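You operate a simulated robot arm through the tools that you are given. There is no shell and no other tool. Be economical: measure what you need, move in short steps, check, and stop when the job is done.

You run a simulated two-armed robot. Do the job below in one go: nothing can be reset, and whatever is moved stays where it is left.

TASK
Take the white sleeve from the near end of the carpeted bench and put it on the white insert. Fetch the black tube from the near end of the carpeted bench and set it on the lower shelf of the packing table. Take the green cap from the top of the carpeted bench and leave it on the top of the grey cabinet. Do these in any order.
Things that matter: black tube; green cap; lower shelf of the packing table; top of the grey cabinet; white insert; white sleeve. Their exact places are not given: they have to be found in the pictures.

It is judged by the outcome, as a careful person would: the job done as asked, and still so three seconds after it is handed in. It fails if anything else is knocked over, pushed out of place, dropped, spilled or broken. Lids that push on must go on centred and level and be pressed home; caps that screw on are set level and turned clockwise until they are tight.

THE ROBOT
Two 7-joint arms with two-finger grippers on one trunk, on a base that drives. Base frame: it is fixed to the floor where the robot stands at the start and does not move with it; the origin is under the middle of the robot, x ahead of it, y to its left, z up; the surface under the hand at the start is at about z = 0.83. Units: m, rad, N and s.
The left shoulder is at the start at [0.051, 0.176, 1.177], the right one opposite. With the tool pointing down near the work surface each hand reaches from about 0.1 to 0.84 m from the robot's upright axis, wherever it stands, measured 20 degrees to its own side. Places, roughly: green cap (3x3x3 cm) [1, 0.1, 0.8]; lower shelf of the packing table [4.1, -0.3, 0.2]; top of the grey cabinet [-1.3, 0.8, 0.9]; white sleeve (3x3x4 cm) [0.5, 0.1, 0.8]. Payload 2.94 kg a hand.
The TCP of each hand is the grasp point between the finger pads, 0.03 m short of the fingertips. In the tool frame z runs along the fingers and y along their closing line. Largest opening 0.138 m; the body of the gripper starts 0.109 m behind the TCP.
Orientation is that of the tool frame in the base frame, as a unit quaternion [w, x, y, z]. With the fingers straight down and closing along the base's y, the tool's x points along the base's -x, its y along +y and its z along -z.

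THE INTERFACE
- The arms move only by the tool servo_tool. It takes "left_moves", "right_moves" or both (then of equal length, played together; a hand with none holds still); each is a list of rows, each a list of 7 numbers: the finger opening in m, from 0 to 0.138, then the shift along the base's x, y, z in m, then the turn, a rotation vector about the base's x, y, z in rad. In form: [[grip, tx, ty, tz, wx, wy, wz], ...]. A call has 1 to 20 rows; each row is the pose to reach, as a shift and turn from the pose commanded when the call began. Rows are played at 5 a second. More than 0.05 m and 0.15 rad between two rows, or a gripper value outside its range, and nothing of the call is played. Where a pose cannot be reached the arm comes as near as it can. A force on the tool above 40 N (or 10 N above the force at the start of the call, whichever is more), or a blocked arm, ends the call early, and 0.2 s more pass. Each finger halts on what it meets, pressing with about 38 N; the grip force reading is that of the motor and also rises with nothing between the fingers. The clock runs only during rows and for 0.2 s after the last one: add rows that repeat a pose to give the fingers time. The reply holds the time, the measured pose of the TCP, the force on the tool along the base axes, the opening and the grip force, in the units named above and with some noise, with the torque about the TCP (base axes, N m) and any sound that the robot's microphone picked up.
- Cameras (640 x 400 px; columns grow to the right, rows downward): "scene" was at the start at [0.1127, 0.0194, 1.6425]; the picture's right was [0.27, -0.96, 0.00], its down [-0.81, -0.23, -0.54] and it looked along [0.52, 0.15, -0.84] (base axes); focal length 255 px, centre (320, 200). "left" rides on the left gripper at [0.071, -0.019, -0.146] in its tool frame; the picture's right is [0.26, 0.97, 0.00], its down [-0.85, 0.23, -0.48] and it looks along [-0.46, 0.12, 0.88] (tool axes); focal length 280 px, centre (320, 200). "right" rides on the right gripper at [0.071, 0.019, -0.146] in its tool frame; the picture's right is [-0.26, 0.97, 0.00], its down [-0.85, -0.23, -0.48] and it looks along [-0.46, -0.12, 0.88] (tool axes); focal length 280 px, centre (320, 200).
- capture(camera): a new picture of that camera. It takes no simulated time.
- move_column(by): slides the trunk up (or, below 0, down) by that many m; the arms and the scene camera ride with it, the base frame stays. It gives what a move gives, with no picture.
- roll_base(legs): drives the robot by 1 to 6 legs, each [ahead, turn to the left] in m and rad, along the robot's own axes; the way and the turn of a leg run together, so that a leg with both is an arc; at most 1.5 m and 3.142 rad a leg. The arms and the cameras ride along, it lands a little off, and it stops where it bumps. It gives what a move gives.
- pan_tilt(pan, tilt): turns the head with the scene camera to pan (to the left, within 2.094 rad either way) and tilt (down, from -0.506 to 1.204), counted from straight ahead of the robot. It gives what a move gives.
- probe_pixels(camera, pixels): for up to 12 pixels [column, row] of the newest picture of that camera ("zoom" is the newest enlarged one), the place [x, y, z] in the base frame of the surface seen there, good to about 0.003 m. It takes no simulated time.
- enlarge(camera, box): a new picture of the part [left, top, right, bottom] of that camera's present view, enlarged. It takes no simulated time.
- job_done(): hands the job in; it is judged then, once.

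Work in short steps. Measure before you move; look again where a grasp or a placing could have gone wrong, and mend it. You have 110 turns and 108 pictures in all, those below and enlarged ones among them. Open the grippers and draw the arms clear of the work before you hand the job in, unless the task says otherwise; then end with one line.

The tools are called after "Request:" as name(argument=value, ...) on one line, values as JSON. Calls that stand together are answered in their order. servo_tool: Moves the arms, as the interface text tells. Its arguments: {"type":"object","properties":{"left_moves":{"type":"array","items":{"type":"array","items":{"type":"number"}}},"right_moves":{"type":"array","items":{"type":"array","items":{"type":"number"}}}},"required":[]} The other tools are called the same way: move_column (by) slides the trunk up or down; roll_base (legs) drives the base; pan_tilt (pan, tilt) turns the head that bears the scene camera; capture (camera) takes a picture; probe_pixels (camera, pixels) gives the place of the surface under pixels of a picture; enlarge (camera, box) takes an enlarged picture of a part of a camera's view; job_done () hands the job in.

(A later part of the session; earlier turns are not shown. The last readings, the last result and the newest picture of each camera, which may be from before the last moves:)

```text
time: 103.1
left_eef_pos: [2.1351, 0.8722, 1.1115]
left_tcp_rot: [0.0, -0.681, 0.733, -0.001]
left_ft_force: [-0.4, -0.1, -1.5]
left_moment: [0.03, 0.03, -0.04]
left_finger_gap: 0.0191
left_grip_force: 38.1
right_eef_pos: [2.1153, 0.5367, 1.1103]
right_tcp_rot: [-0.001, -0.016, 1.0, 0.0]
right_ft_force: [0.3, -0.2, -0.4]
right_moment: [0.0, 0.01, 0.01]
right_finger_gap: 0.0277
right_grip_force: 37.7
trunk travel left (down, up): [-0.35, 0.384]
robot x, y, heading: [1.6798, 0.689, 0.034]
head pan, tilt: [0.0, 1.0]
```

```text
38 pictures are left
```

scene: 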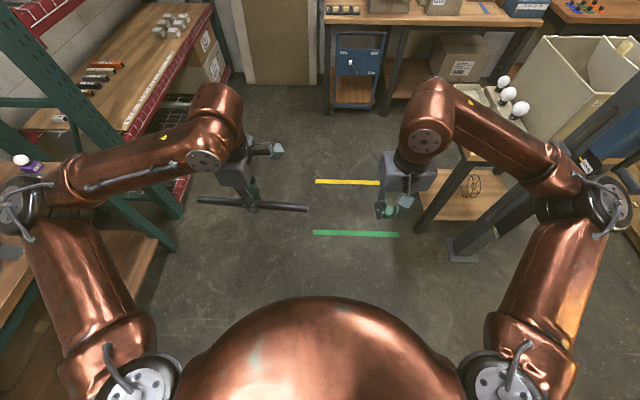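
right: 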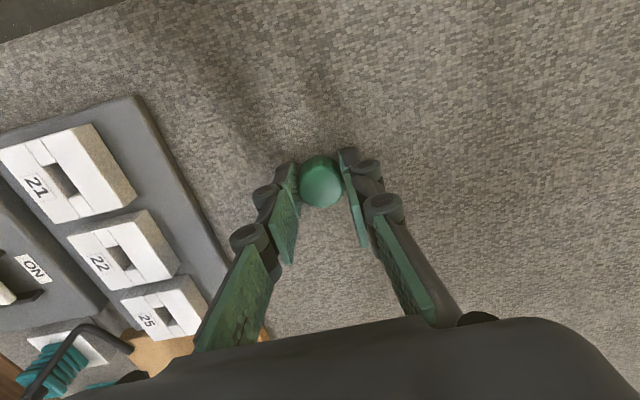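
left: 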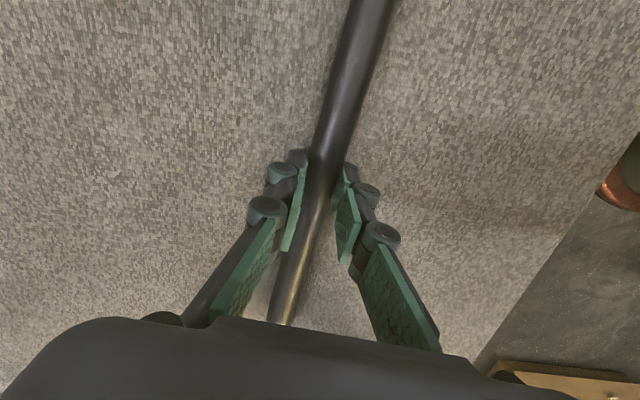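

Elbows are ±0.45 m wide at z≈1.27, so I raise the trunk 0.2 m to clear everything, drive to (3.38,0.69), turn right, enter the gap to y≈−0.25, and turn to face the table.

Request:
move_column(by=0.2)

Request:
roll_base(legs=[[0.85, -0.034], [0.84, 0.0], [0, -1.571]])

Request:
pan_tilt(pan=0.2, tilt=0.8)

Request:
capture(camera="scene")

```text
time: 105.2
left_eef_pos: [2.1345, 0.8702, 1.3121]
left_tcp_rot: [0.0, -0.681, 0.732, -0.001]
left_ft_force: [0.1, -0.2, -1.9]
left_moment: [0.03, 0.02, -0.01]
left_finger_gap: 0.019
left_grip_force: 38.3
right_eef_pos: [2.1164, 0.5375, 1.3112]
right_tcp_rot: [-0.001, -0.016, 1.0, 0.0]
right_ft_force: [0.2, -0.4, -0.3]
right_moment: [0.01, 0.01, -0.02]
right_finger_gap: 0.028
right_grip_force: 37.5
trunk travel left (down, up): [-0.55, 0.184]
robot x, y, heading: [1.6784, 0.6918, 0.034]
head pan, tilt: [0.0, 1.0]
```

```text
time: 117.7
left_eef_pos: [3.4965, 0.2246, 1.313]
left_tcp_rot: [0.0, 0.084, 0.996, 0.001]
left_ft_force: [-0.4, 0.1, -0.8]
left_moment: [0.01, 0.01, 0.0]
left_finger_gap: 0.019
left_grip_force: 38.0
right_eef_pos: [3.165, 0.2738, 1.311]
right_tcp_rot: [-0.001, 0.73, 0.684, 0.002]
right_ft_force: [0.1, 0.5, -0.2]
right_moment: [0.01, -0.02, -0.01]
right_finger_gap: 0.027
right_grip_force: 38.1
trunk travel left (down, up): [-0.55, 0.184]
robot x, y, heading: [3.3636, 0.6935, -1.635]
head pan, tilt: [0.0, 1.0]
```

```text
time: 118.5
left_eef_pos: [3.4974, 0.2241, 1.312]
left_tcp_rot: [-0.001, 0.085, 0.996, -0.001]
left_ft_force: [0.3, 0.9, -1.7]
left_moment: [0.01, 0.02, -0.02]
left_finger_gap: 0.0191
left_grip_force: 38.5
right_eef_pos: [3.1659, 0.2739, 1.3127]
right_tcp_rot: [0.0, 0.73, 0.684, 0.0]
right_ft_force: [0.4, 0.3, -0.6]
right_moment: [0.0, 0.01, -0.03]
right_finger_gap: 0.0276
right_grip_force: 37.9
trunk travel left (down, up): [-0.55, 0.184]
robot x, y, heading: [3.3605, 0.6954, -1.637]
head pan, tilt: [0.201, 0.799]
```

```text
37 pictures are left
```

scene: 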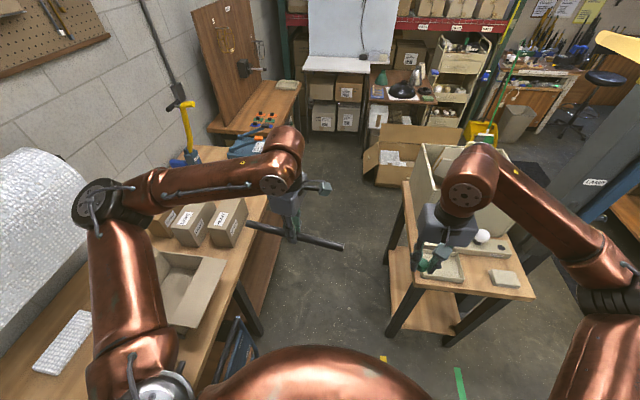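

The gap is free; table 2 at right, packing table at left. I correct heading, drive 0.94 m and turn to face the table.

Request:
roll_base(legs=[[0, 0.08], [0.94, 0], [0, 1.557]])

Request:
pan_tilt(pan=0.0, tilt=1.0)

Request:
capture(camera="scene")

```text
time: 127.6
left_eef_pos: [3.8319, -0.0728, 1.3124]
left_tcp_rot: [0.0, -0.671, 0.741, -0.001]
left_ft_force: [0.0, 0.6, -0.6]
left_moment: [0.03, -0.03, 0.0]
left_finger_gap: 0.0191
left_grip_force: 38.7
right_eef_pos: [3.8036, -0.4061, 1.3121]
right_tcp_rot: [-0.001, -0.001, 1.0, -0.001]
right_ft_force: [0.1, -0.1, -0.2]
right_moment: [0.04, -0.03, 0.01]
right_finger_gap: 0.0272
right_grip_force: 38.4
trunk travel left (down, up): [-0.55, 0.184]
robot x, y, heading: [3.3711, -0.2425, 0.003]
head pan, tilt: [0.201, 0.799]
```

```text
time: 128.3
left_eef_pos: [3.8312, -0.0728, 1.3118]
left_tcp_rot: [-0.001, -0.671, 0.741, 0.0]
left_ft_force: [-0.1, -1.1, -1.8]
left_moment: [-0.04, 0.01, 0.01]
left_finger_gap: 0.019
left_grip_force: 37.8
right_eef_pos: [3.8037, -0.4067, 1.3121]
right_tcp_rot: [-0.001, -0.002, 1.0, 0.0]
right_ft_force: [-0.4, -0.3, 0.6]
right_moment: [0.01, 0.01, 0.0]
right_finger_gap: 0.0271
right_grip_force: 38.7
trunk travel left (down, up): [-0.55, 0.184]
robot x, y, heading: [3.3729, -0.2392, -0.0]
head pan, tilt: [0.0, 1.0]
```

```text
36 pictures are left
```

scene: 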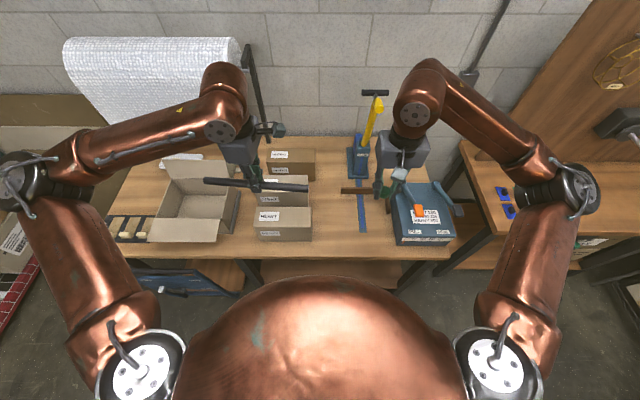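

Robot is at (3.37,−0.24) facing the table. Before lowering, I check how big my base is with the right wrist camera, and probe table edges.

Request:
capture(camera="right")

Request:
probe_pixels(camera="scene", pixels=[[300, 258], [380, 258], [330, 268], [180, 278], [235, 280], [250, 285], [425, 262], [20, 190], [580, 190], [430, 90], [70, 190], [60, 160]])

Request:
probe_pixels(camera="right", pixels=[[320, 3], [345, 3], [345, 12], [345, 30], [380, 3], [500, 20], [200, 20], [320, 120]])

```text
35 pictures are left
```

right: 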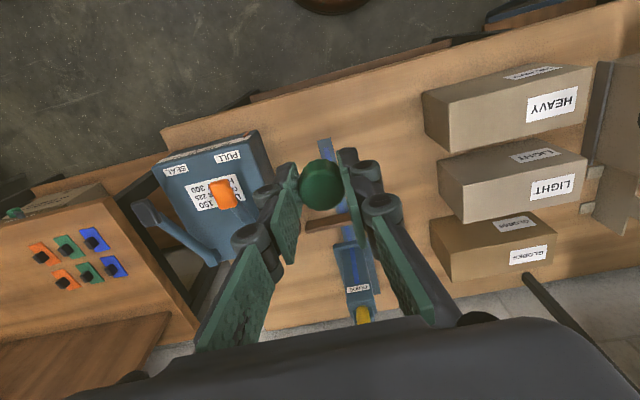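

```text
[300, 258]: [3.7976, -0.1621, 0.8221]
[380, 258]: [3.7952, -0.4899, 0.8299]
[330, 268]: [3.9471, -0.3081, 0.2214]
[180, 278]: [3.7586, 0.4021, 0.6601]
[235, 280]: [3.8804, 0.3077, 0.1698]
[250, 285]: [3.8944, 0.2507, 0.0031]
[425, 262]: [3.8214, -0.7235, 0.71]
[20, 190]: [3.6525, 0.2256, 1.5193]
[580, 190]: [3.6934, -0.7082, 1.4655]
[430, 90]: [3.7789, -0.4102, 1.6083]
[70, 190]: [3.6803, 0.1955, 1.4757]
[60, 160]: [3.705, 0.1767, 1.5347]
```

```text
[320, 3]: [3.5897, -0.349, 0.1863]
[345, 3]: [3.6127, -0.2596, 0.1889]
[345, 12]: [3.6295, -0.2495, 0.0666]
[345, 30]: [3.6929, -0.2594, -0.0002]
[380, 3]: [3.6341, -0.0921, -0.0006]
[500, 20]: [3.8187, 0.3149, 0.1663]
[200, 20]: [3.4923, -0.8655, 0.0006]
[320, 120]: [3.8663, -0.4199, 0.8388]
```

My base is round, radius ≈0.26, so I may back 0.06 m (to x≈3.31). Then I pull both hands back, pitching the left tool forward 0.5 rad so its wrist stays clear of the table edge (x 3.797), and raise the right hand.

Request:
roll_base(legs=[[-0.06, 0]])

Request:
servo_tool(left_moves=[[0, -0.01, 0, 0, 0, -0.125, 0], [0, -0.02, 0, 0, 0, -0.25, 0], [0, -0.03, 0, 0, 0, -0.375, 0], [0, -0.04, 0, 0, 0, -0.5, 0], [0, -0.05, 0, 0, 0, -0.5, 0]], right_moves=[[0.01, -0.02, -0.01, 0.03, 0, 0, 0], [0.01, -0.04, -0.02, 0.06, 0, 0, 0], [0.01, -0.05, -0.03, 0.09, 0, 0, 0], [0.01, -0.05, -0.04, 0.12, 0, 0, 0], [0.01, -0.05, -0.05, 0.15, 0, 0, 0]])

```text
time: 129.3
left_eef_pos: [3.7913, -0.0742, 1.3064]
left_tcp_rot: [-0.006, -0.671, 0.741, 0.004]
left_ft_force: [-0.4, -0.4, -0.6]
left_moment: [0.0, -0.06, 0.0]
left_finger_gap: 0.0194
left_grip_force: 38.0
right_eef_pos: [3.7637, -0.4073, 1.3084]
right_tcp_rot: [-0.009, 0.0, 1.0, 0.0]
right_ft_force: [0.0, 0.8, -0.3]
right_moment: [0.03, -0.08, 0.05]
right_finger_gap: 0.0272
right_grip_force: 37.9
trunk travel left (down, up): [-0.55, 0.184]
robot x, y, heading: [3.3119, -0.2403, -0.002]
head pan, tilt: [0.0, 1.0]
```

```text
time: 130.5
left_eef_pos: [3.7839, -0.089, 1.3387]
left_tcp_rot: [0.174, -0.65, 0.721, -0.165]
left_ft_force: [1.4, -3.5, 9.6]
left_moment: [0.28, 0.52, 0.15]
left_finger_gap: 0.019
left_grip_force: 37.4
left hand out of reach, approached as far as the arm can: row 3, 4, 5
right_eef_pos: [3.6993, -0.4605, 1.4628]
right_tcp_rot: [-0.003, -0.001, 1.0, 0.001]
right_ft_force: [0.9, 0.6, -1.4]
right_moment: [0.01, 0.14, -0.02]
right_finger_gap: 0.0269
right_grip_force: 38.1
trunk travel left (down, up): [-0.55, 0.184]
robot x, y, heading: [3.3142, -0.2437, 0.003]
head pan, tilt: [0.0, 1.0]
```

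The left hand can't retract at this height. I lower it 0.2 m (still above the tabletop at 0.84) while pulling back.

Request:
servo_tool(left_moves=[[0, 0, 0, -0.03, 0, 0, 0], [0, -0.0, 0, -0.06, 0, 0, 0], [0, -0.01, 0, -0.09, 0, 0, 0], [0, -0.02, 0, -0.12, 0, 0, 0], [0, -0.04, 0, -0.15, 0, 0, 0], [0, -0.06, 0, -0.18, 0, 0, 0], [0, -0.07, 0, -0.2, 0, 0, 0]])

Request:
capture(camera="scene")

```text
time: 132.1
left_eef_pos: [3.8132, -0.022, 1.2464]
left_tcp_rot: [0.154, -0.636, 0.74, -0.156]
left_ft_force: [0.2, -0.3, -1.3]
left_moment: [-0.01, 0.07, -0.02]
left_finger_gap: 0.019
left_grip_force: 38.2
left hand out of reach, approached as far as the arm can: row 1, 2, 3, 4, 5, 6, 7
right_eef_pos: [3.6991, -0.4549, 1.4633]
right_tcp_rot: [-0.001, 0.0, 1.0, 0.0]
right_ft_force: [0.7, -0.1, -0.5]
right_moment: [-0.02, 0.01, -0.02]
right_finger_gap: 0.0268
right_grip_force: 37.6
trunk travel left (down, up): [-0.55, 0.184]
robot x, y, heading: [3.3178, -0.2439, 0.007]
head pan, tilt: [0.0, 1.0]
```

```text
34 pictures are left
```

scene: 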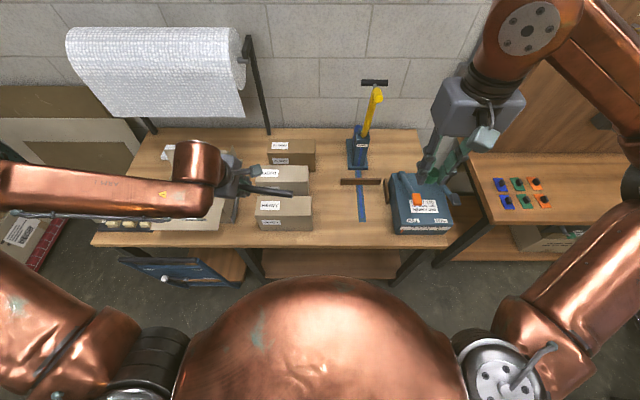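

The forward pitch is near a joint limit. I undo the pitch (back to vertical) and then try retracting lower.

Request:
servo_tool(left_moves=[[0, 0, 0, 0, 0, 0.12, 0], [0, 0, 0, 0, 0, 0.24, 0], [0, 0, 0, 0, 0, 0.36, 0], [0, 0, 0, 0, 0, 0.43, 0], [0, 0, 0, -0.03, 0, 0.43, 0], [0, 0, 0, -0.06, 0, 0.43, 0], [0, -0.02, 0, -0.09, 0, 0.43, 0], [0, -0.04, 0, -0.12, 0, 0.43, 0], [0, -0.06, 0, -0.12, 0, 0.43, 0], [0, -0.08, 0, -0.12, 0, 0.43, 0]])

```text
time: 134.3
left_eef_pos: [3.7252, -0.0235, 1.1208]
left_tcp_rot: [-0.007, -0.656, 0.755, -0.016]
left_ft_force: [-1.1, 0.0, 0.4]
left_moment: [-0.02, 0.05, -0.01]
left_finger_gap: 0.0192
left_grip_force: 38.2
right_eef_pos: [3.6905, -0.4558, 1.4649]
right_tcp_rot: [0.001, -0.001, 1.0, 0.0]
right_ft_force: [-0.3, 0.7, -0.2]
right_moment: [0.0, 0.04, 0.04]
right_finger_gap: 0.0269
right_grip_force: 37.9
trunk travel left (down, up): [-0.55, 0.184]
robot x, y, heading: [3.3148, -0.243, 0.001]
head pan, tilt: [0.0, 1.0]
```

Works: vertical, x=3.725. I retract a further 0.05 m, shift −0.05 in y, and lower 0.1.

Request:
servo_tool(left_moves=[[0, -0.02, -0.01, -0.02, 0, 0, 0], [0, -0.04, -0.02, -0.04, 0, 0, 0], [0, -0.05, -0.03, -0.06, 0, 0, 0], [0, -0.05, -0.04, -0.08, 0, 0, 0], [0, -0.05, -0.05, -0.1, 0, 0, 0]])

Request:
capture(camera="left")

Request:
capture(camera="scene")

```text
time: 135.5
left_eef_pos: [3.673, -0.0688, 1.0219]
left_tcp_rot: [-0.005, -0.656, 0.755, -0.018]
left_ft_force: [-0.4, 0.1, -1.1]
left_moment: [-0.01, -0.05, -0.03]
left_finger_gap: 0.0193
left_grip_force: 37.8
left hand out of reach, approached as far as the arm can: row 1, 2, 3, 4
right_eef_pos: [3.6878, -0.4536, 1.4661]
right_tcp_rot: [0.003, -0.001, 1.0, -0.002]
right_ft_force: [0.7, 1.0, -1.1]
right_moment: [-0.08, -0.04, -0.01]
right_finger_gap: 0.0269
right_grip_force: 38.0
trunk travel left (down, up): [-0.55, 0.184]
robot x, y, heading: [3.3136, -0.2389, -0.003]
head pan, tilt: [0.0, 1.0]
```

```text
33 pictures are left
```

left: 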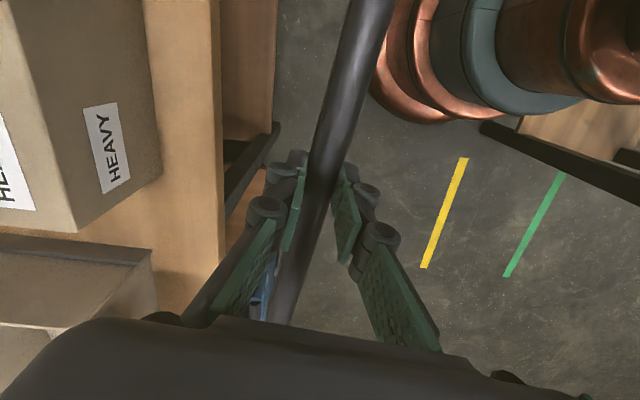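

```text
32 pictures are left
```

scene: 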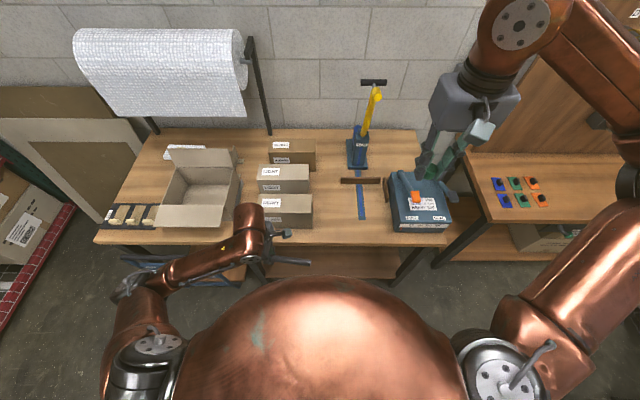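

The tube hangs clear in front of the table edge. I probe the left elbow position before lowering the trunk.

Request:
probe_pixels(camera="scene", pixels=[[128, 285], [160, 345], [115, 360], [250, 225], [200, 270], [160, 285], [600, 120], [625, 200], [450, 130]])

```text
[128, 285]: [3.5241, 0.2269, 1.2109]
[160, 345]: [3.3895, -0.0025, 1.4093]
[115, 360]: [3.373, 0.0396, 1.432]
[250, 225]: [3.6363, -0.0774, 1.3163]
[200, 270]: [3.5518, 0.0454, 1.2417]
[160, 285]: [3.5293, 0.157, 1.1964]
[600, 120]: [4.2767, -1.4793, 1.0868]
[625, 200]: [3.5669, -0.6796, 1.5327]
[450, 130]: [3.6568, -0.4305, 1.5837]
```

All clear of the table's front plane. I lower the trunk by 0.55 m.

Request:
move_column(by=-0.3)

Request:
move_column(by=-0.25)

Request:
capture(camera="scene")

Request:
capture(camera="left")

```text
time: 138.5
left_eef_pos: [3.6733, -0.0728, 0.6778]
left_tcp_rot: [-0.056, -0.656, 0.752, 0.027]
left_ft_force: [0.3, 1.0, -1.4]
left_moment: [-0.04, -0.01, 0.01]
left_finger_gap: 0.0193
left_grip_force: 38.2
right_eef_pos: [3.688, -0.4566, 1.1645]
right_tcp_rot: [0.002, 0.0, 1.0, 0.0]
right_ft_force: [0.7, 0.9, 0.2]
right_moment: [-0.01, -0.03, 0.02]
right_finger_gap: 0.0267
right_grip_force: 38.0
trunk travel left (down, up): [-0.25, 0.484]
robot x, y, heading: [3.3136, -0.242, 0.001]
head pan, tilt: [0.0, 1.0]
```

```text
time: 141.1
left_eef_pos: [3.6405, -0.074, 0.3535]
left_tcp_rot: [-0.176, -0.642, 0.734, 0.133]
left_ft_force: [0.0, 0.1, -2.2]
left_moment: [0.01, -0.05, -0.02]
left_finger_gap: 0.0192
left_grip_force: 37.8
right_eef_pos: [3.6876, -0.4559, 0.9138]
right_tcp_rot: [0.002, -0.001, 1.0, 0.002]
right_ft_force: [0.2, -0.7, -0.1]
right_moment: [0.01, -0.02, 0.02]
right_finger_gap: 0.0272
right_grip_force: 37.7
trunk travel left (down, up): [0.0, 0.734]
robot x, y, heading: [3.3145, -0.2419, -0.001]
head pan, tilt: [0.0, 1.0]
```

```text
31 pictures are left
```

scene: 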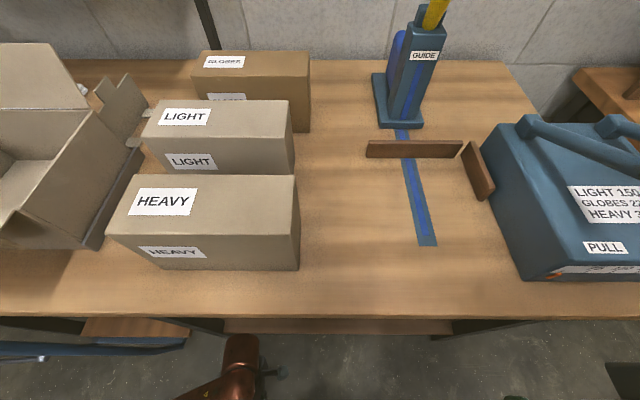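

```text
30 pictures are left
```

left: 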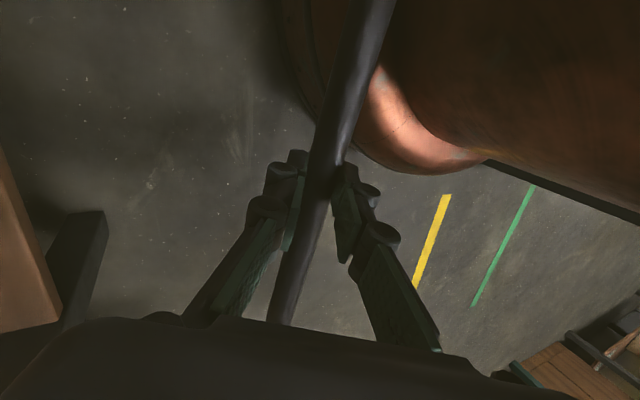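

The left tool pitched back ~0.44 rad during lowering (now x 3.64, z 0.354). I bring it forward 0.1 m and back to vertical, gradually.

Request:
servo_tool(left_moves=[[0, 0.02, 0, 0.01, 0, -0.08, 0], [0, 0.04, 0, 0.02, 0, -0.16, 0], [0, 0.06, 0, 0.03, 0, -0.24, 0], [0, 0.08, 0, 0.03, 0, -0.32, 0], [0, 0.1, 0, 0.03, 0, -0.4, 0], [0, 0.1, 0, 0.03, 0, -0.44, 0]])

Request:
capture(camera="left")

```text
time: 142.5
left_eef_pos: [3.7548, -0.0762, 0.3662]
left_tcp_rot: [-0.012, -0.655, 0.755, -0.011]
left_ft_force: [1.5, -0.2, -1.3]
left_moment: [-0.01, -0.02, 0.0]
left_finger_gap: 0.0192
left_grip_force: 38.9
left hand out of reach, approached as far as the arm can: row 1, 2, 3, 4, 5, 6
right_eef_pos: [3.6888, -0.4584, 0.9133]
right_tcp_rot: [0.001, -0.001, 1.0, 0.001]
right_ft_force: [0.3, -0.6, 0.0]
right_moment: [0.02, -0.01, 0.01]
right_finger_gap: 0.0269
right_grip_force: 38.0
trunk travel left (down, up): [0.0, 0.734]
robot x, y, heading: [3.3145, -0.2402, 0.001]
head pan, tilt: [0.0, 1.0]
```

```text
29 pictures are left
```

left: 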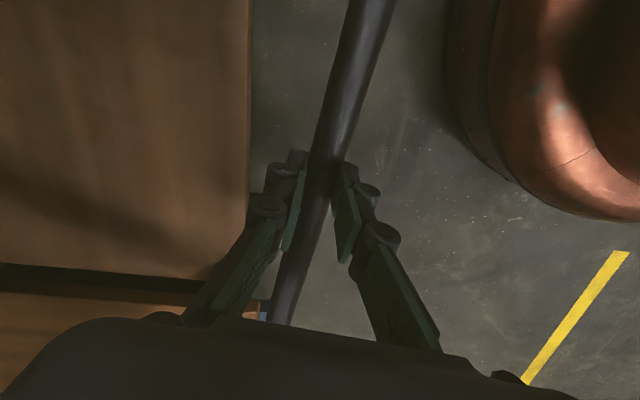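

Vertical again at (3.755,−0.076,0.366); the shelf's front edge shows at column ≈250. I probe it.

Request:
probe_pixels(camera="left", pixels=[[245, 50], [246, 150], [180, 100], [100, 150], [30, 200], [100, 285], [50, 50], [240, 220], [262, 310]])

```text
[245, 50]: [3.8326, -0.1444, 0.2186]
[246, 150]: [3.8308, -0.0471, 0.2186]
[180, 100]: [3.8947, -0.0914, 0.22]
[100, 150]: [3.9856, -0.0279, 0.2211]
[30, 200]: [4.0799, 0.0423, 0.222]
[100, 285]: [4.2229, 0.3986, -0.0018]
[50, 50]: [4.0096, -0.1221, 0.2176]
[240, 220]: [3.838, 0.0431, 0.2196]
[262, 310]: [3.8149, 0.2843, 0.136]
```

I advance under the tabletop to x≈3.935, y≈−0.10, lowering to z≈0.30.

Request:
servo_tool(left_moves=[[0, 0.03, 0, -0.005, 0, 0, 0], [0, 0.06, -0.005, -0.015, 0, 0, 0], [0, 0.09, -0.01, -0.025, 0, 0, 0], [0, 0.12, -0.015, -0.035, 0, 0, 0], [0, 0.15, -0.02, -0.045, 0, 0, 0], [0, 0.18, -0.025, -0.06, 0, 0, 0], [0, 0.18, -0.025, -0.06, 0, 0, 0]])

Request:
capture(camera="left")

```text
time: 144.1
left_eef_pos: [3.9344, -0.1003, 0.3042]
left_tcp_rot: [-0.014, -0.655, 0.756, -0.009]
left_ft_force: [-0.7, 0.9, -1.2]
left_moment: [0.02, -0.02, -0.01]
left_finger_gap: 0.0193
left_grip_force: 38.3
right_eef_pos: [3.6917, -0.4571, 0.9129]
right_tcp_rot: [-0.001, -0.001, 1.0, 0.001]
right_ft_force: [-0.7, -0.3, 0.0]
right_moment: [0.05, 0.0, -0.01]
right_finger_gap: 0.027
right_grip_force: 38.1
trunk travel left (down, up): [0.0, 0.734]
robot x, y, heading: [3.3156, -0.243, 0.004]
head pan, tilt: [0.0, 1.0]
```

```text
28 pictures are left
```

left: 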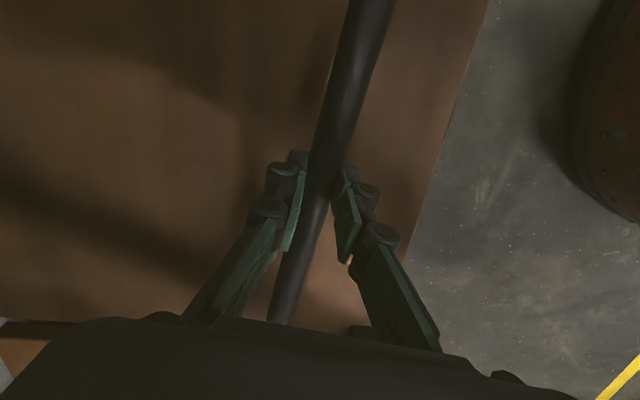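

Over the shelf. I lower until contact (expected TCP z≈0.252).

Request:
servo_tool(left_moves=[[0, 0, 0, -0.02, 0, 0, 0], [0, 0, 0, -0.04, 0, 0, 0], [0, 0, 0, -0.047, 0, 0, 0], [0, 0, 0, -0.05, 0, 0, 0], [0, 0, 0, -0.052, 0, 0, 0], [0, 0, 0, -0.054, 0, 0, 0]])

```text
time: 145.5
left_eef_pos: [3.9323, -0.1002, 0.2531]
left_tcp_rot: [-0.011, -0.655, 0.756, -0.01]
left_ft_force: [-1.1, 1.0, 6.6]
left_moment: [1.18, -0.11, 0.24]
left_finger_gap: 0.0196
left_grip_force: 38.1
right_eef_pos: [3.6897, -0.4569, 0.9144]
right_tcp_rot: [0.001, -0.002, 1.0, 0.001]
right_ft_force: [-0.1, 0.1, -0.2]
right_moment: [0.01, -0.01, -0.04]
right_finger_gap: 0.0267
right_grip_force: 37.8
trunk travel left (down, up): [0.0, 0.734]
robot x, y, heading: [3.3147, -0.2429, 0.008]
head pan, tilt: [0.0, 1.0]
```

Contact (6.6 N, one end first). I open gradually to 0.05 and then lift straight up a little to check.

Request:
servo_tool(left_moves=[[0.0, 0, 0, -0.001, 0, 0, 0], [0.022, 0, 0, -0.001, 0, 0, 0], [0.03, 0, 0, -0.001, 0, 0, 0], [0.045, 0, 0, -0.001, 0, 0, 0], [0.06, 0, 0, 0, 0, 0, 0], [0.06, 0, 0, 0.02, 0, 0, 0], [0.06, 0, 0, 0.05, 0, 0, 0], [0.06, 0, 0, 0.08, 0, 0, 0]])

Request:
capture(camera="left")

```text
time: 147.3
left_eef_pos: [3.9323, -0.1014, 0.3311]
left_tcp_rot: [-0.011, -0.655, 0.756, -0.009]
left_ft_force: [-0.1, -0.1, 0.1]
left_moment: [-0.03, -0.05, 0.02]
left_finger_gap: 0.0599
left_grip_force: 0.1
right_eef_pos: [3.6893, -0.4586, 0.9133]
right_tcp_rot: [0.0, -0.001, 1.0, 0.0]
right_ft_force: [-0.3, -0.7, 0.0]
right_moment: [0.03, -0.01, -0.02]
right_finger_gap: 0.0268
right_grip_force: 37.5
trunk travel left (down, up): [0.0, 0.734]
robot x, y, heading: [3.3128, -0.2413, -0.0]
head pan, tilt: [0.0, 1.0]
```

```text
27 pictures are left
```

left: 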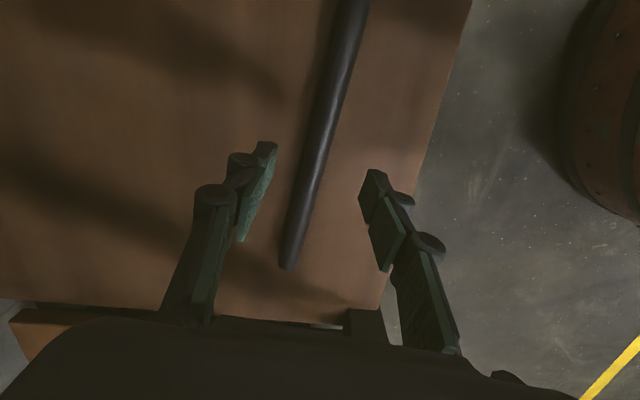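

The tube rests on the shelf. I withdraw the left hand: back 0.25 m with a slight back-pitch as the arm allowed earlier, fingers closing a bit.

Request:
servo_tool(left_moves=[[0.06, -0.03, 0, 0.0, 0, 0, 0], [0.05, -0.06, 0, 0.0, 0, 0, 0], [0.04, -0.09, 0, 0.0, 0, 0, 0], [0.03, -0.12, 0, 0.0, 0, 0, 0], [0.02, -0.15, 0, 0.0, 0, 0.05, 0], [0.02, -0.18, 0, 0.0, 0, 0.13, 0], [0.02, -0.21, 0, 0.0, 0, 0.21, 0], [0.02, -0.235, 0, 0.0, 0, 0.29, 0], [0.02, -0.26, 0, 0.0, 0, 0.37, 0]])

Request:
capture(camera="left")

```text
time: 148.1
left_eef_pos: [3.8735, -0.027, 0.3383]
left_tcp_rot: [0.059, -0.655, 0.753, 0.029]
left_ft_force: [-0.4, 0.0, 0.0]
left_moment: [0.02, 0.02, 0.0]
left_finger_gap: 0.0299
left_grip_force: 0.0
right_eef_pos: [3.6895, -0.4582, 0.914]
right_tcp_rot: [0.002, -0.001, 1.0, 0.0]
right_ft_force: [0.0, 0.3, -0.2]
right_moment: [-0.02, 0.02, 0.02]
right_finger_gap: 0.0267
right_grip_force: 37.6
trunk travel left (down, up): [0.0, 0.734]
robot x, y, heading: [3.3141, -0.2442, -0.002]
head pan, tilt: [0.0, 1.0]
stopped in row 4 (left hand): the arm was blocked; the commanded pose is now the measured one
```

```text
26 pictures are left
```

left: 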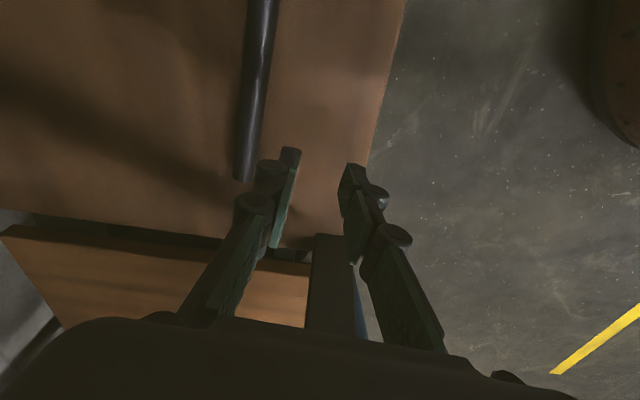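

The arm was blocked and swerved toward +y (leg near). I look with the scene camera at the arm.

Request:
pan_tilt(pan=0.5, tilt=1.2)

Request:
capture(camera="scene")

```text
time: 149.1
left_eef_pos: [3.8751, -0.0281, 0.3372]
left_tcp_rot: [0.058, -0.656, 0.752, 0.028]
left_ft_force: [-0.3, -0.3, -0.7]
left_moment: [-0.01, -0.01, 0.02]
left_finger_gap: 0.0301
left_grip_force: 0.0
right_eef_pos: [3.6893, -0.4574, 0.9133]
right_tcp_rot: [0.002, -0.001, 1.0, 0.0]
right_ft_force: [-0.3, 0.5, -0.7]
right_moment: [-0.01, -0.02, 0.01]
right_finger_gap: 0.0266
right_grip_force: 38.0
trunk travel left (down, up): [0.0, 0.734]
robot x, y, heading: [3.3135, -0.2386, 0.003]
head pan, tilt: [0.499, 1.201]
```

```text
25 pictures are left
```

scene: 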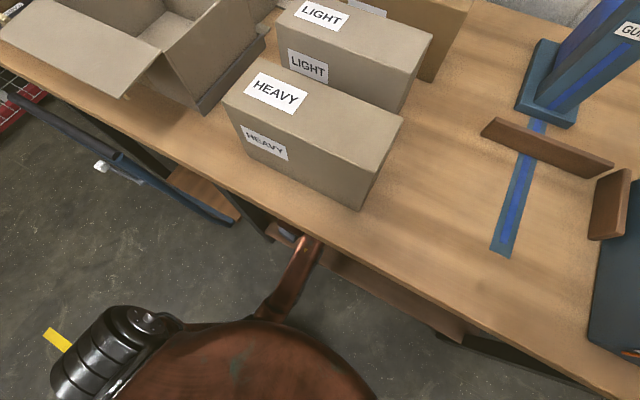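

The forearm passes under the torso. I restore the earlier orientation and y, at x≈3.895, then retrace the inbound path.

Request:
servo_tool(left_moves=[[0.03, 0.01, -0.025, 0, -0.07, 0.03, -0.004], [0.02, 0.02, -0.05, 0, -0.146, 0.056, -0.007], [0.02, 0.02, -0.065, 0, -0.146, 0.056, -0.007], [0.02, 0.02, -0.065, 0, -0.146, 0.056, -0.007]])

Request:
servo_tool(left_moves=[[0.02, -0.02, 0.003, 0.005, 0, 0, 0], [0.02, -0.04, 0.006, 0.012, 0, 0, 0], [0.02, -0.06, 0.01, 0.02, 0, 0, 0], [0.02, -0.08, 0.013, 0.025, 0, 0, 0], [0.02, -0.1, 0.016, 0.03, 0, 0, 0]])

```text
time: 150.3
left_eef_pos: [3.9082, -0.0373, 0.3439]
left_tcp_rot: [0.033, -0.661, 0.75, 0.02]
left_ft_force: [1.4, -0.5, 0.6]
left_moment: [0.01, 0.02, 0.0]
left_finger_gap: 0.0201
left_grip_force: 0.1
right_eef_pos: [3.6886, -0.4581, 0.9139]
right_tcp_rot: [0.002, -0.001, 1.0, 0.001]
right_ft_force: [-0.7, 0.1, 0.6]
right_moment: [0.01, 0.02, -0.03]
right_finger_gap: 0.0268
right_grip_force: 38.0
trunk travel left (down, up): [0.0, 0.734]
robot x, y, heading: [3.3134, -0.2393, 0.005]
head pan, tilt: [0.499, 1.201]
stopped in row 4 (left hand): the arm was blocked; the commanded pose is now the measured one
```

```text
time: 151.4
left_eef_pos: [3.8522, 0.0535, 0.3799]
left_tcp_rot: [0.096, -0.659, 0.744, 0.052]
left_ft_force: [0.8, -0.2, 0.5]
left_moment: [0.0, 0.03, 0.04]
left_finger_gap: 0.0201
left_grip_force: 0.1
left hand out of reach, approached as far as the arm can: row 4, 5
right_eef_pos: [3.6892, -0.4578, 0.9145]
right_tcp_rot: [0.001, -0.002, 1.0, 0.001]
right_ft_force: [-0.4, 0.0, -0.4]
right_moment: [0.02, 0.0, 0.03]
right_finger_gap: 0.0269
right_grip_force: 37.5
trunk travel left (down, up): [0.0, 0.734]
robot x, y, heading: [3.3148, -0.2388, -0.001]
head pan, tilt: [0.499, 1.201]
stopped in row 5 (left hand): the arm was blocked; the commanded pose is now the measured one
```

The arm keeps sliding to +y, suggesting a link presses on my own body. I take another scene view to locate the forearm/elbow.

Request:
pan_tilt(pan=0.9, tilt=1.2)

Request:
capture(camera="scene")

Request:
probe_pixels(camera="scene", pixels=[[330, 250], [320, 280], [300, 300], [280, 320], [260, 340], [220, 320], [150, 330], [350, 230]])

```text
time: 152.3
left_eef_pos: [3.8527, 0.052, 0.3793]
left_tcp_rot: [0.095, -0.659, 0.744, 0.053]
left_ft_force: [0.2, -0.8, -0.3]
left_moment: [0.0, 0.01, 0.01]
left_finger_gap: 0.0199
left_grip_force: 0.1
right_eef_pos: [3.6891, -0.4575, 0.9135]
right_tcp_rot: [0.002, -0.003, 1.0, 0.001]
right_ft_force: [0.8, 0.0, -0.6]
right_moment: [-0.01, -0.01, 0.0]
right_finger_gap: 0.0268
right_grip_force: 38.3
trunk travel left (down, up): [0.0, 0.734]
robot x, y, heading: [3.3104, -0.2368, 0.008]
head pan, tilt: [0.901, 1.201]
```

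```text
24 pictures are left
```

scene: 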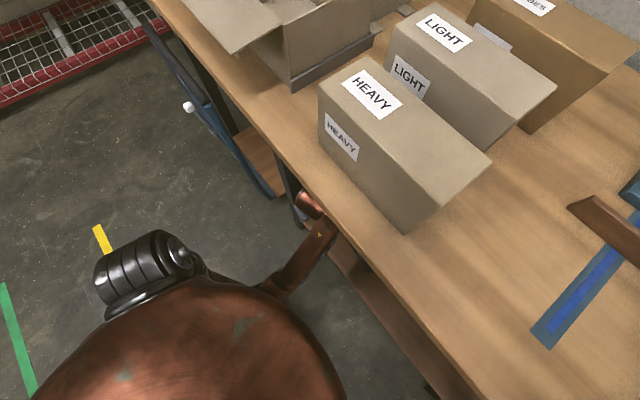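

```text
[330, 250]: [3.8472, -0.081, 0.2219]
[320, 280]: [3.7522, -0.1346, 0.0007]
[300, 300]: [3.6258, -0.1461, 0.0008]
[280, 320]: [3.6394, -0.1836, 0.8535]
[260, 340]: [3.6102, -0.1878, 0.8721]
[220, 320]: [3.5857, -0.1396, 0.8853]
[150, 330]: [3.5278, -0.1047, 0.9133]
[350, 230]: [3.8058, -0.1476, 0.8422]
```

The torso dome bulges out 0.33 m ahead. I probe the forearm pixels (310,245), (290,280), (310,205).

Request:
probe_pixels(camera="scene", pixels=[[310, 245], [300, 262], [285, 280], [270, 287], [310, 205], [320, 232], [150, 265], [215, 275], [260, 284], [180, 250]])

```text
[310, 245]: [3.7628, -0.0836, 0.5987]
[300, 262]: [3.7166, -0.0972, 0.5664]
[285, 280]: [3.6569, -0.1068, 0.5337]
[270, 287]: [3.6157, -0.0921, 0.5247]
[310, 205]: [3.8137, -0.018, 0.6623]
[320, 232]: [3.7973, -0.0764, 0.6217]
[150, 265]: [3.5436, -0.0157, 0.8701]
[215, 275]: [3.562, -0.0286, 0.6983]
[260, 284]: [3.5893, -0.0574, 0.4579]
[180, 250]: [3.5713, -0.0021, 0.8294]
```

The elbow has folded inward/down against my trunk. Rotating the base clockwise in steps while moving the hand to my left should open the arm. First −0.25 rad (hand sweeps above the tube: tip z 0.35 vs 0.24).

Request:
roll_base(legs=[[0, -0.25]])

Request:
servo_tool(left_moves=[[0.02, -0.01, 0.03, 0, 0, 0, 0], [0.02, -0.02, 0.06, 0, 0, 0, 0], [0.02, -0.035, 0.09, 0, 0, 0, 0], [0.02, -0.05, 0.12, 0, 0, 0, 0]])

```text
time: 153.5
left_eef_pos: [3.9071, -0.0851, 0.3793]
left_tcp_rot: [0.101, -0.566, 0.817, 0.041]
left_ft_force: [-1.0, -1.2, -1.4]
left_moment: [-0.01, -0.03, 0.03]
left_finger_gap: 0.0202
left_grip_force: 0.1
right_eef_pos: [3.6269, -0.5403, 0.9142]
right_tcp_rot: [0.002, 0.12, 0.993, 0.0]
right_ft_force: [-0.3, -0.1, -0.1]
right_moment: [0.03, 0.03, -0.01]
right_finger_gap: 0.0267
right_grip_force: 37.9
trunk travel left (down, up): [0.0, 0.734]
robot x, y, heading: [3.3142, -0.2402, -0.235]
head pan, tilt: [0.901, 1.201]
```

```text
time: 154.5
left_eef_pos: [3.8608, 0.0444, 0.3834]
left_tcp_rot: [0.11, -0.563, 0.818, 0.045]
left_ft_force: [0.0, -0.3, 0.7]
left_moment: [-0.02, -0.02, -0.01]
left_finger_gap: 0.02
left_grip_force: 0.1
right_eef_pos: [3.6264, -0.5397, 0.9145]
right_tcp_rot: [0.002, 0.12, 0.993, 0.001]
right_ft_force: [0.2, -0.9, -0.4]
right_moment: [0.03, 0.02, -0.01]
right_finger_gap: 0.027
right_grip_force: 38.1
trunk travel left (down, up): [0.0, 0.734]
robot x, y, heading: [3.3143, -0.242, -0.242]
head pan, tilt: [0.901, 1.201]
```

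Works. I repeat: −0.25 rad more, then move the hand left again while levelling the tool.

Request:
roll_base(legs=[[0, -0.25]])

Request:
servo_tool(left_moves=[[0.02, -0.01, 0.03, 0, -0.05, 0, 0], [0.02, -0.02, 0.06, 0, -0.1, 0, 0], [0.02, -0.035, 0.085, 0, -0.15, 0, 0], [0.02, -0.05, 0.1, 0, -0.2, 0, 0], [0.02, -0.07, 0.1, 0, -0.2, 0, 0]])

```text
time: 155.8
left_eef_pos: [3.9131, -0.099, 0.3842]
left_tcp_rot: [0.115, -0.459, 0.88, 0.03]
left_ft_force: [0.4, -0.4, -1.1]
left_moment: [0.03, 0.02, -0.01]
left_finger_gap: 0.02
left_grip_force: 0.1
right_eef_pos: [3.5443, -0.6071, 0.9145]
right_tcp_rot: [0.002, 0.24, 0.971, 0.0]
right_ft_force: [0.1, -0.6, -0.8]
right_moment: [-0.02, 0.02, 0.0]
right_finger_gap: 0.0267
right_grip_force: 37.8
trunk travel left (down, up): [0.0, 0.734]
robot x, y, heading: [3.3154, -0.239, -0.484]
head pan, tilt: [0.901, 1.201]
```

```text
time: 157.0
left_eef_pos: [3.8436, 0.0023, 0.3834]
left_tcp_rot: [0.068, -0.469, 0.879, -0.059]
left_ft_force: [0.7, -0.2, 1.1]
left_moment: [-0.02, -0.03, 0.04]
left_finger_gap: 0.0196
left_grip_force: 0.1
right_eef_pos: [3.5444, -0.608, 0.9128]
right_tcp_rot: [0.001, 0.24, 0.971, 0.0]
right_ft_force: [0.0, -0.1, -0.2]
right_moment: [0.01, 0.03, -0.01]
right_finger_gap: 0.0268
right_grip_force: 38.1
trunk travel left (down, up): [0.0, 0.734]
robot x, y, heading: [3.3132, -0.2415, -0.484]
head pan, tilt: [0.901, 1.201]
```

No block now. I retract along −x by 0.14 m.

Request:
servo_tool(left_moves=[[0.02, -0.025, 0, 0, 0, 0, 0], [0.02, -0.05, 0, 0, 0, 0, 0], [0.02, -0.075, 0, 0, 0, 0, 0], [0.02, -0.1, 0, 0, 0, 0, 0], [0.02, -0.12, 0, 0, 0, 0, 0], [0.02, -0.14, 0, 0, 0, 0, 0]])

Request:
capture(camera="scene")

```text
time: 158.4
left_eef_pos: [3.7113, 0.0101, 0.3798]
left_tcp_rot: [0.066, -0.469, 0.879, -0.059]
left_ft_force: [-0.3, -0.2, 0.5]
left_moment: [0.04, 0.01, -0.03]
left_finger_gap: 0.02
left_grip_force: 0.1
left hand out of reach, approached as far as the arm can: row 6
right_eef_pos: [3.5444, -0.607, 0.9139]
right_tcp_rot: [0.002, 0.24, 0.971, 0.0]
right_ft_force: [0.2, 0.3, -0.4]
right_moment: [-0.01, 0.01, 0.0]
right_finger_gap: 0.027
right_grip_force: 38.0
trunk travel left (down, up): [0.0, 0.734]
robot x, y, heading: [3.3148, -0.242, -0.485]
head pan, tilt: [0.901, 1.201]
```

```text
23 pictures are left
```

scene: 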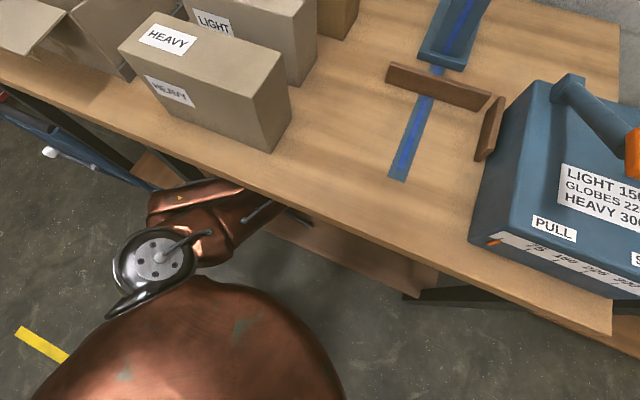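

The arm is out mostly; I probe the link positions relative to the table edge.

Request:
probe_pixels(camera="scene", pixels=[[235, 192], [185, 200], [200, 185], [230, 225], [260, 215], [155, 260], [205, 250], [200, 180], [265, 200]])

```text
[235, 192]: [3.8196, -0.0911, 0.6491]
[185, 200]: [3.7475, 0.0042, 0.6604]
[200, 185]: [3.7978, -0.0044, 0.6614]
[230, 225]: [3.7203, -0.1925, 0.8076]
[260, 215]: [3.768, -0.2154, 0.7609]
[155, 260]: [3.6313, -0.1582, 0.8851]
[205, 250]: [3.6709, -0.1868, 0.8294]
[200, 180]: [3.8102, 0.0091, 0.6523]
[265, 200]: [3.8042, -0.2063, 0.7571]
```

The elbow is now forward beneath the tabletop edge. Turning the base counter-clockwise ~1.0 rad sweeps the whole arm out (max link radius ≈0.59 m, leg at 0.64 m). I do it in two legs.

Request:
roll_base(legs=[[0, 0.5]])

Request:
roll_base(legs=[[0, 0.45]])

Request:
capture(camera="scene")

```text
time: 160.3
left_eef_pos: [3.5608, 0.1735, 0.3495]
left_tcp_rot: [0.063, -0.65, 0.753, -0.087]
left_ft_force: [1.0, 0.5, -3.1]
left_moment: [-0.2, 0.03, -0.05]
left_finger_gap: 0.0199
left_grip_force: 0.1
right_eef_pos: [3.6653, -0.417, 0.9251]
right_tcp_rot: [0.027, 0.027, 0.999, -0.032]
right_ft_force: [-1.5, 0.2, 0.0]
right_moment: [0.02, -0.17, 0.04]
right_finger_gap: 0.0267
right_grip_force: 37.7
trunk travel left (down, up): [0.0, 0.734]
robot x, y, heading: [3.3166, -0.2433, -0.044]
head pan, tilt: [0.901, 1.201]
stopped in leg 1: the robot was blocked; the commanded pose is now the measured one
```

```text
time: 161.0
left_eef_pos: [3.5596, 0.1938, 0.3003]
left_tcp_rot: [0.021, -0.649, 0.751, -0.121]
left_ft_force: [1.6, 0.4, -0.6]
left_moment: [-0.04, 0.05, 0.02]
left_finger_gap: 0.0202
left_grip_force: 0.1
right_eef_pos: [3.6813, -0.4005, 0.9423]
right_tcp_rot: [0.045, 0.065, 0.996, -0.047]
right_ft_force: [-65.6, -196.2, -62.4]
right_moment: [25.56, -15.56, 22.56]
right_finger_gap: 0.0267
right_grip_force: 37.5
trunk travel left (down, up): [0.0, 0.734]
robot x, y, heading: [3.3169, -0.2426, -0.06]
head pan, tilt: [0.901, 1.201]
stopped in leg 1: the robot was blocked; the commanded pose is now the measured one
```

```text
22 pictures are left
```

scene: 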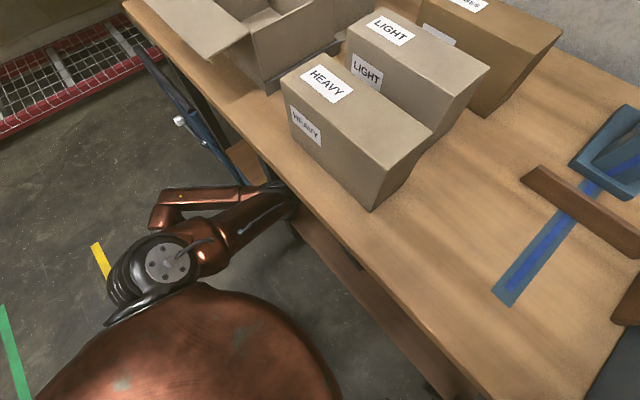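

The left elbow has met the table leg and the right hand reads 196 N. I turn back clockwise a little to relieve.

Request:
roll_base(legs=[[0, -0.12]])

Request:
pan_tilt(pan=0.2, tilt=1.0)

Request:
capture(camera="scene")

```text
time: 161.8
left_eef_pos: [3.5804, 0.1978, 0.2689]
left_tcp_rot: [-0.002, -0.631, 0.763, -0.142]
left_ft_force: [-0.4, -0.4, -0.2]
left_moment: [0.02, -0.01, 0.01]
left_finger_gap: 0.0198
left_grip_force: 0.1
right_eef_pos: [3.6861, -0.3981, 0.9421]
right_tcp_rot: [0.045, 0.101, 0.991, -0.078]
right_ft_force: [-35.6, -82.5, -24.1]
right_moment: [10.14, -7.29, 9.99]
right_finger_gap: 0.027
right_grip_force: 38.4
trunk travel left (down, up): [0.0, 0.734]
robot x, y, heading: [3.3175, -0.2446, -0.112]
head pan, tilt: [0.901, 1.201]
stopped in leg 1: the force on the tool passed its limit at 233 N (the readings are from after the stop); the commanded pose is now the measured one
```

```text
time: 162.9
left_eef_pos: [3.5788, 0.1956, 0.2716]
left_tcp_rot: [-0.001, -0.634, 0.761, -0.137]
left_ft_force: [0.8, 0.1, 0.1]
left_moment: [0.0, -0.04, 0.0]
left_finger_gap: 0.0197
left_grip_force: 0.1
right_eef_pos: [3.6871, -0.3963, 0.9423]
right_tcp_rot: [0.054, 0.1, 0.991, -0.067]
right_ft_force: [-0.5, -12.0, -3.1]
right_moment: [1.42, -0.47, 1.15]
right_finger_gap: 0.0267
right_grip_force: 38.1
trunk travel left (down, up): [0.0, 0.734]
robot x, y, heading: [3.3173, -0.2454, -0.114]
head pan, tilt: [0.201, 1.0]
```

```text
21 pictures are left
```

scene: 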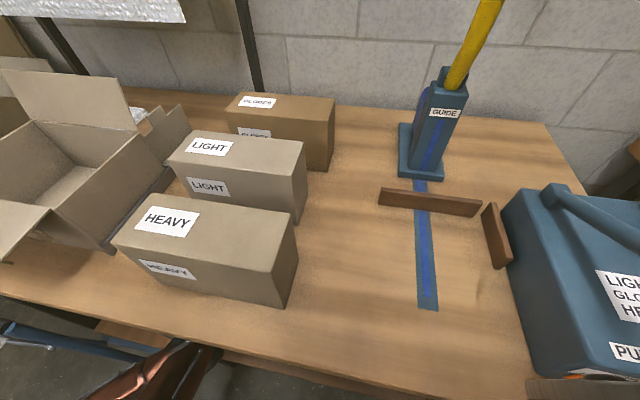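

Important insight: the camera is now ~0.42 m ahead of the axis, so lowering the trunk also carried it forward over the hands – that is why the arms jam. Raising the trunk will free them. First I probe the left elbow's place relative to the tabletop.

Request:
probe_pixels(camera="scene", pixels=[[205, 365], [150, 380], [180, 350], [210, 350], [190, 390], [120, 390], [585, 390], [300, 385], [220, 395]])

Request:
capture(camera="left")

```text
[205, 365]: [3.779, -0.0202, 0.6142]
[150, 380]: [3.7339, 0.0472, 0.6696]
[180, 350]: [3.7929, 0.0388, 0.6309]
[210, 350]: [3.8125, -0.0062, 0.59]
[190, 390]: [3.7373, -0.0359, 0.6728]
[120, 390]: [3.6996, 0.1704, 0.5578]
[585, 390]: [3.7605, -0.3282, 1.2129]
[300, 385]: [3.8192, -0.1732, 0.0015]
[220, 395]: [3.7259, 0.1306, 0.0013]
```

```text
20 pictures are left
```

left: 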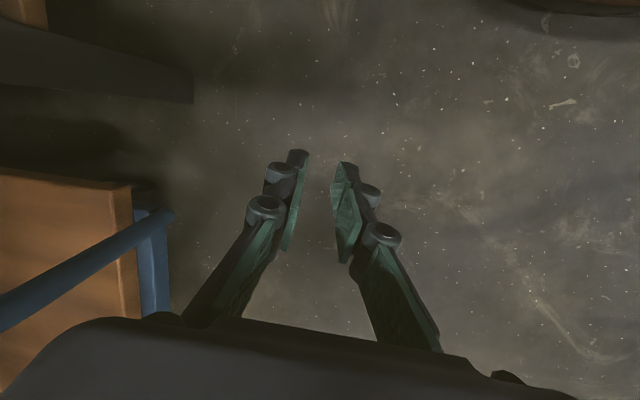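

The left elbow (3.80,0.0,0.61) is just under the table edge with ~0.15 m headroom. I raise the trunk 0.08 m, which also draws the shoulders back, and re-check.

Request:
move_column(by=0.08)

Request:
pan_tilt(pan=0.5, tilt=1.2)

Request:
capture(camera="scene")

```text
time: 164.1
left_eef_pos: [3.5769, 0.2017, 0.3481]
left_tcp_rot: [-0.001, -0.637, 0.759, -0.136]
left_ft_force: [0.1, -0.4, 0.2]
left_moment: [-0.01, 0.02, 0.01]
left_finger_gap: 0.0201
left_grip_force: 0.1
right_eef_pos: [3.6883, -0.3764, 1.0216]
right_tcp_rot: [0.044, 0.088, 0.992, -0.079]
right_ft_force: [1.0, 0.2, 0.5]
right_moment: [0.01, 0.02, -0.02]
right_finger_gap: 0.0268
right_grip_force: 38.5
trunk travel left (down, up): [-0.08, 0.654]
robot x, y, heading: [3.3201, -0.2431, -0.102]
head pan, tilt: [0.201, 1.0]
```

```text
time: 164.9
left_eef_pos: [3.576, 0.2018, 0.3492]
left_tcp_rot: [-0.001, -0.637, 0.759, -0.137]
left_ft_force: [-0.2, -0.2, -0.3]
left_moment: [0.01, 0.02, -0.01]
left_finger_gap: 0.02
left_grip_force: 0.1
right_eef_pos: [3.6843, -0.3752, 1.0229]
right_tcp_rot: [0.047, 0.088, 0.992, -0.078]
right_ft_force: [-0.3, -0.4, -0.6]
right_moment: [-0.01, -0.04, -0.01]
right_finger_gap: 0.0269
right_grip_force: 37.8
trunk travel left (down, up): [-0.08, 0.654]
robot x, y, heading: [3.3172, -0.2402, -0.108]
head pan, tilt: [0.499, 1.201]
```

```text
19 pictures are left
```

scene: 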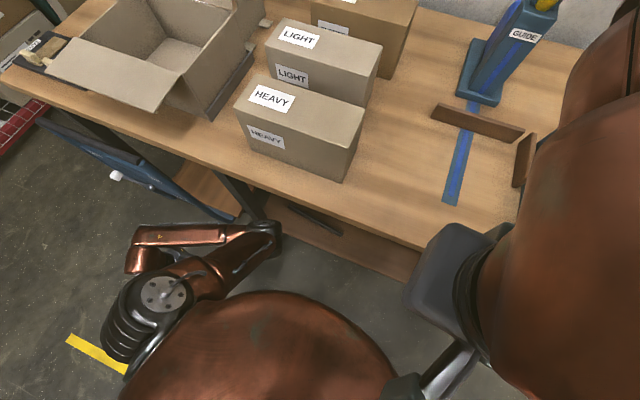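

All forces are gone and the elbow is visible, clear of the tabletop. I raise the trunk further 0.15 m, then 0.12 m.

Request:
move_column(by=0.15)

Request:
move_column(by=0.12)

Request:
capture(camera="scene")

```text
time: 166.6
left_eef_pos: [3.5766, 0.2009, 0.4976]
left_tcp_rot: [-0.002, -0.636, 0.759, -0.136]
left_ft_force: [0.0, 0.5, 0.4]
left_moment: [-0.03, 0.01, 0.01]
left_finger_gap: 0.0203
left_grip_force: 0.1
right_eef_pos: [3.6865, -0.3756, 1.1713]
right_tcp_rot: [0.047, 0.087, 0.992, -0.078]
right_ft_force: [0.9, -0.7, -0.6]
right_moment: [0.0, 0.03, -0.03]
right_finger_gap: 0.0268
right_grip_force: 38.0
trunk travel left (down, up): [-0.23, 0.504]
robot x, y, heading: [3.3178, -0.2437, -0.104]
head pan, tilt: [0.499, 1.201]
```

```text
time: 168.1
left_eef_pos: [3.576, 0.2025, 0.6199]
left_tcp_rot: [-0.001, -0.637, 0.759, -0.138]
left_ft_force: [0.7, -0.1, -0.2]
left_moment: [-0.01, 0.02, 0.04]
left_finger_gap: 0.0199
left_grip_force: 0.0
right_eef_pos: [3.686, -0.3762, 1.2927]
right_tcp_rot: [0.046, 0.088, 0.992, -0.079]
right_ft_force: [0.2, 0.4, 0.2]
right_moment: [0.01, 0.03, -0.01]
right_finger_gap: 0.0268
right_grip_force: 38.1
trunk travel left (down, up): [-0.35, 0.384]
robot x, y, heading: [3.3166, -0.2433, -0.105]
head pan, tilt: [0.499, 1.201]
```

```text
18 pictures are left
```

scene: 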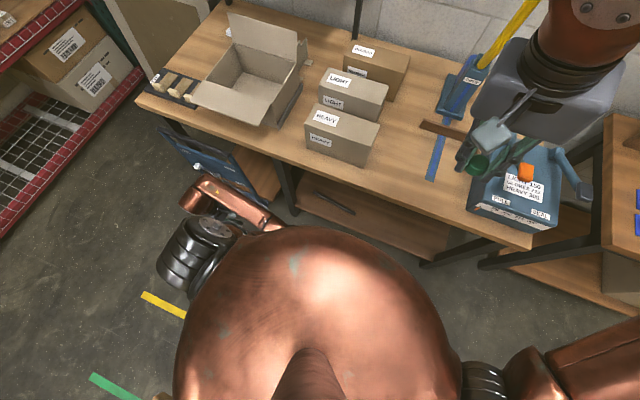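

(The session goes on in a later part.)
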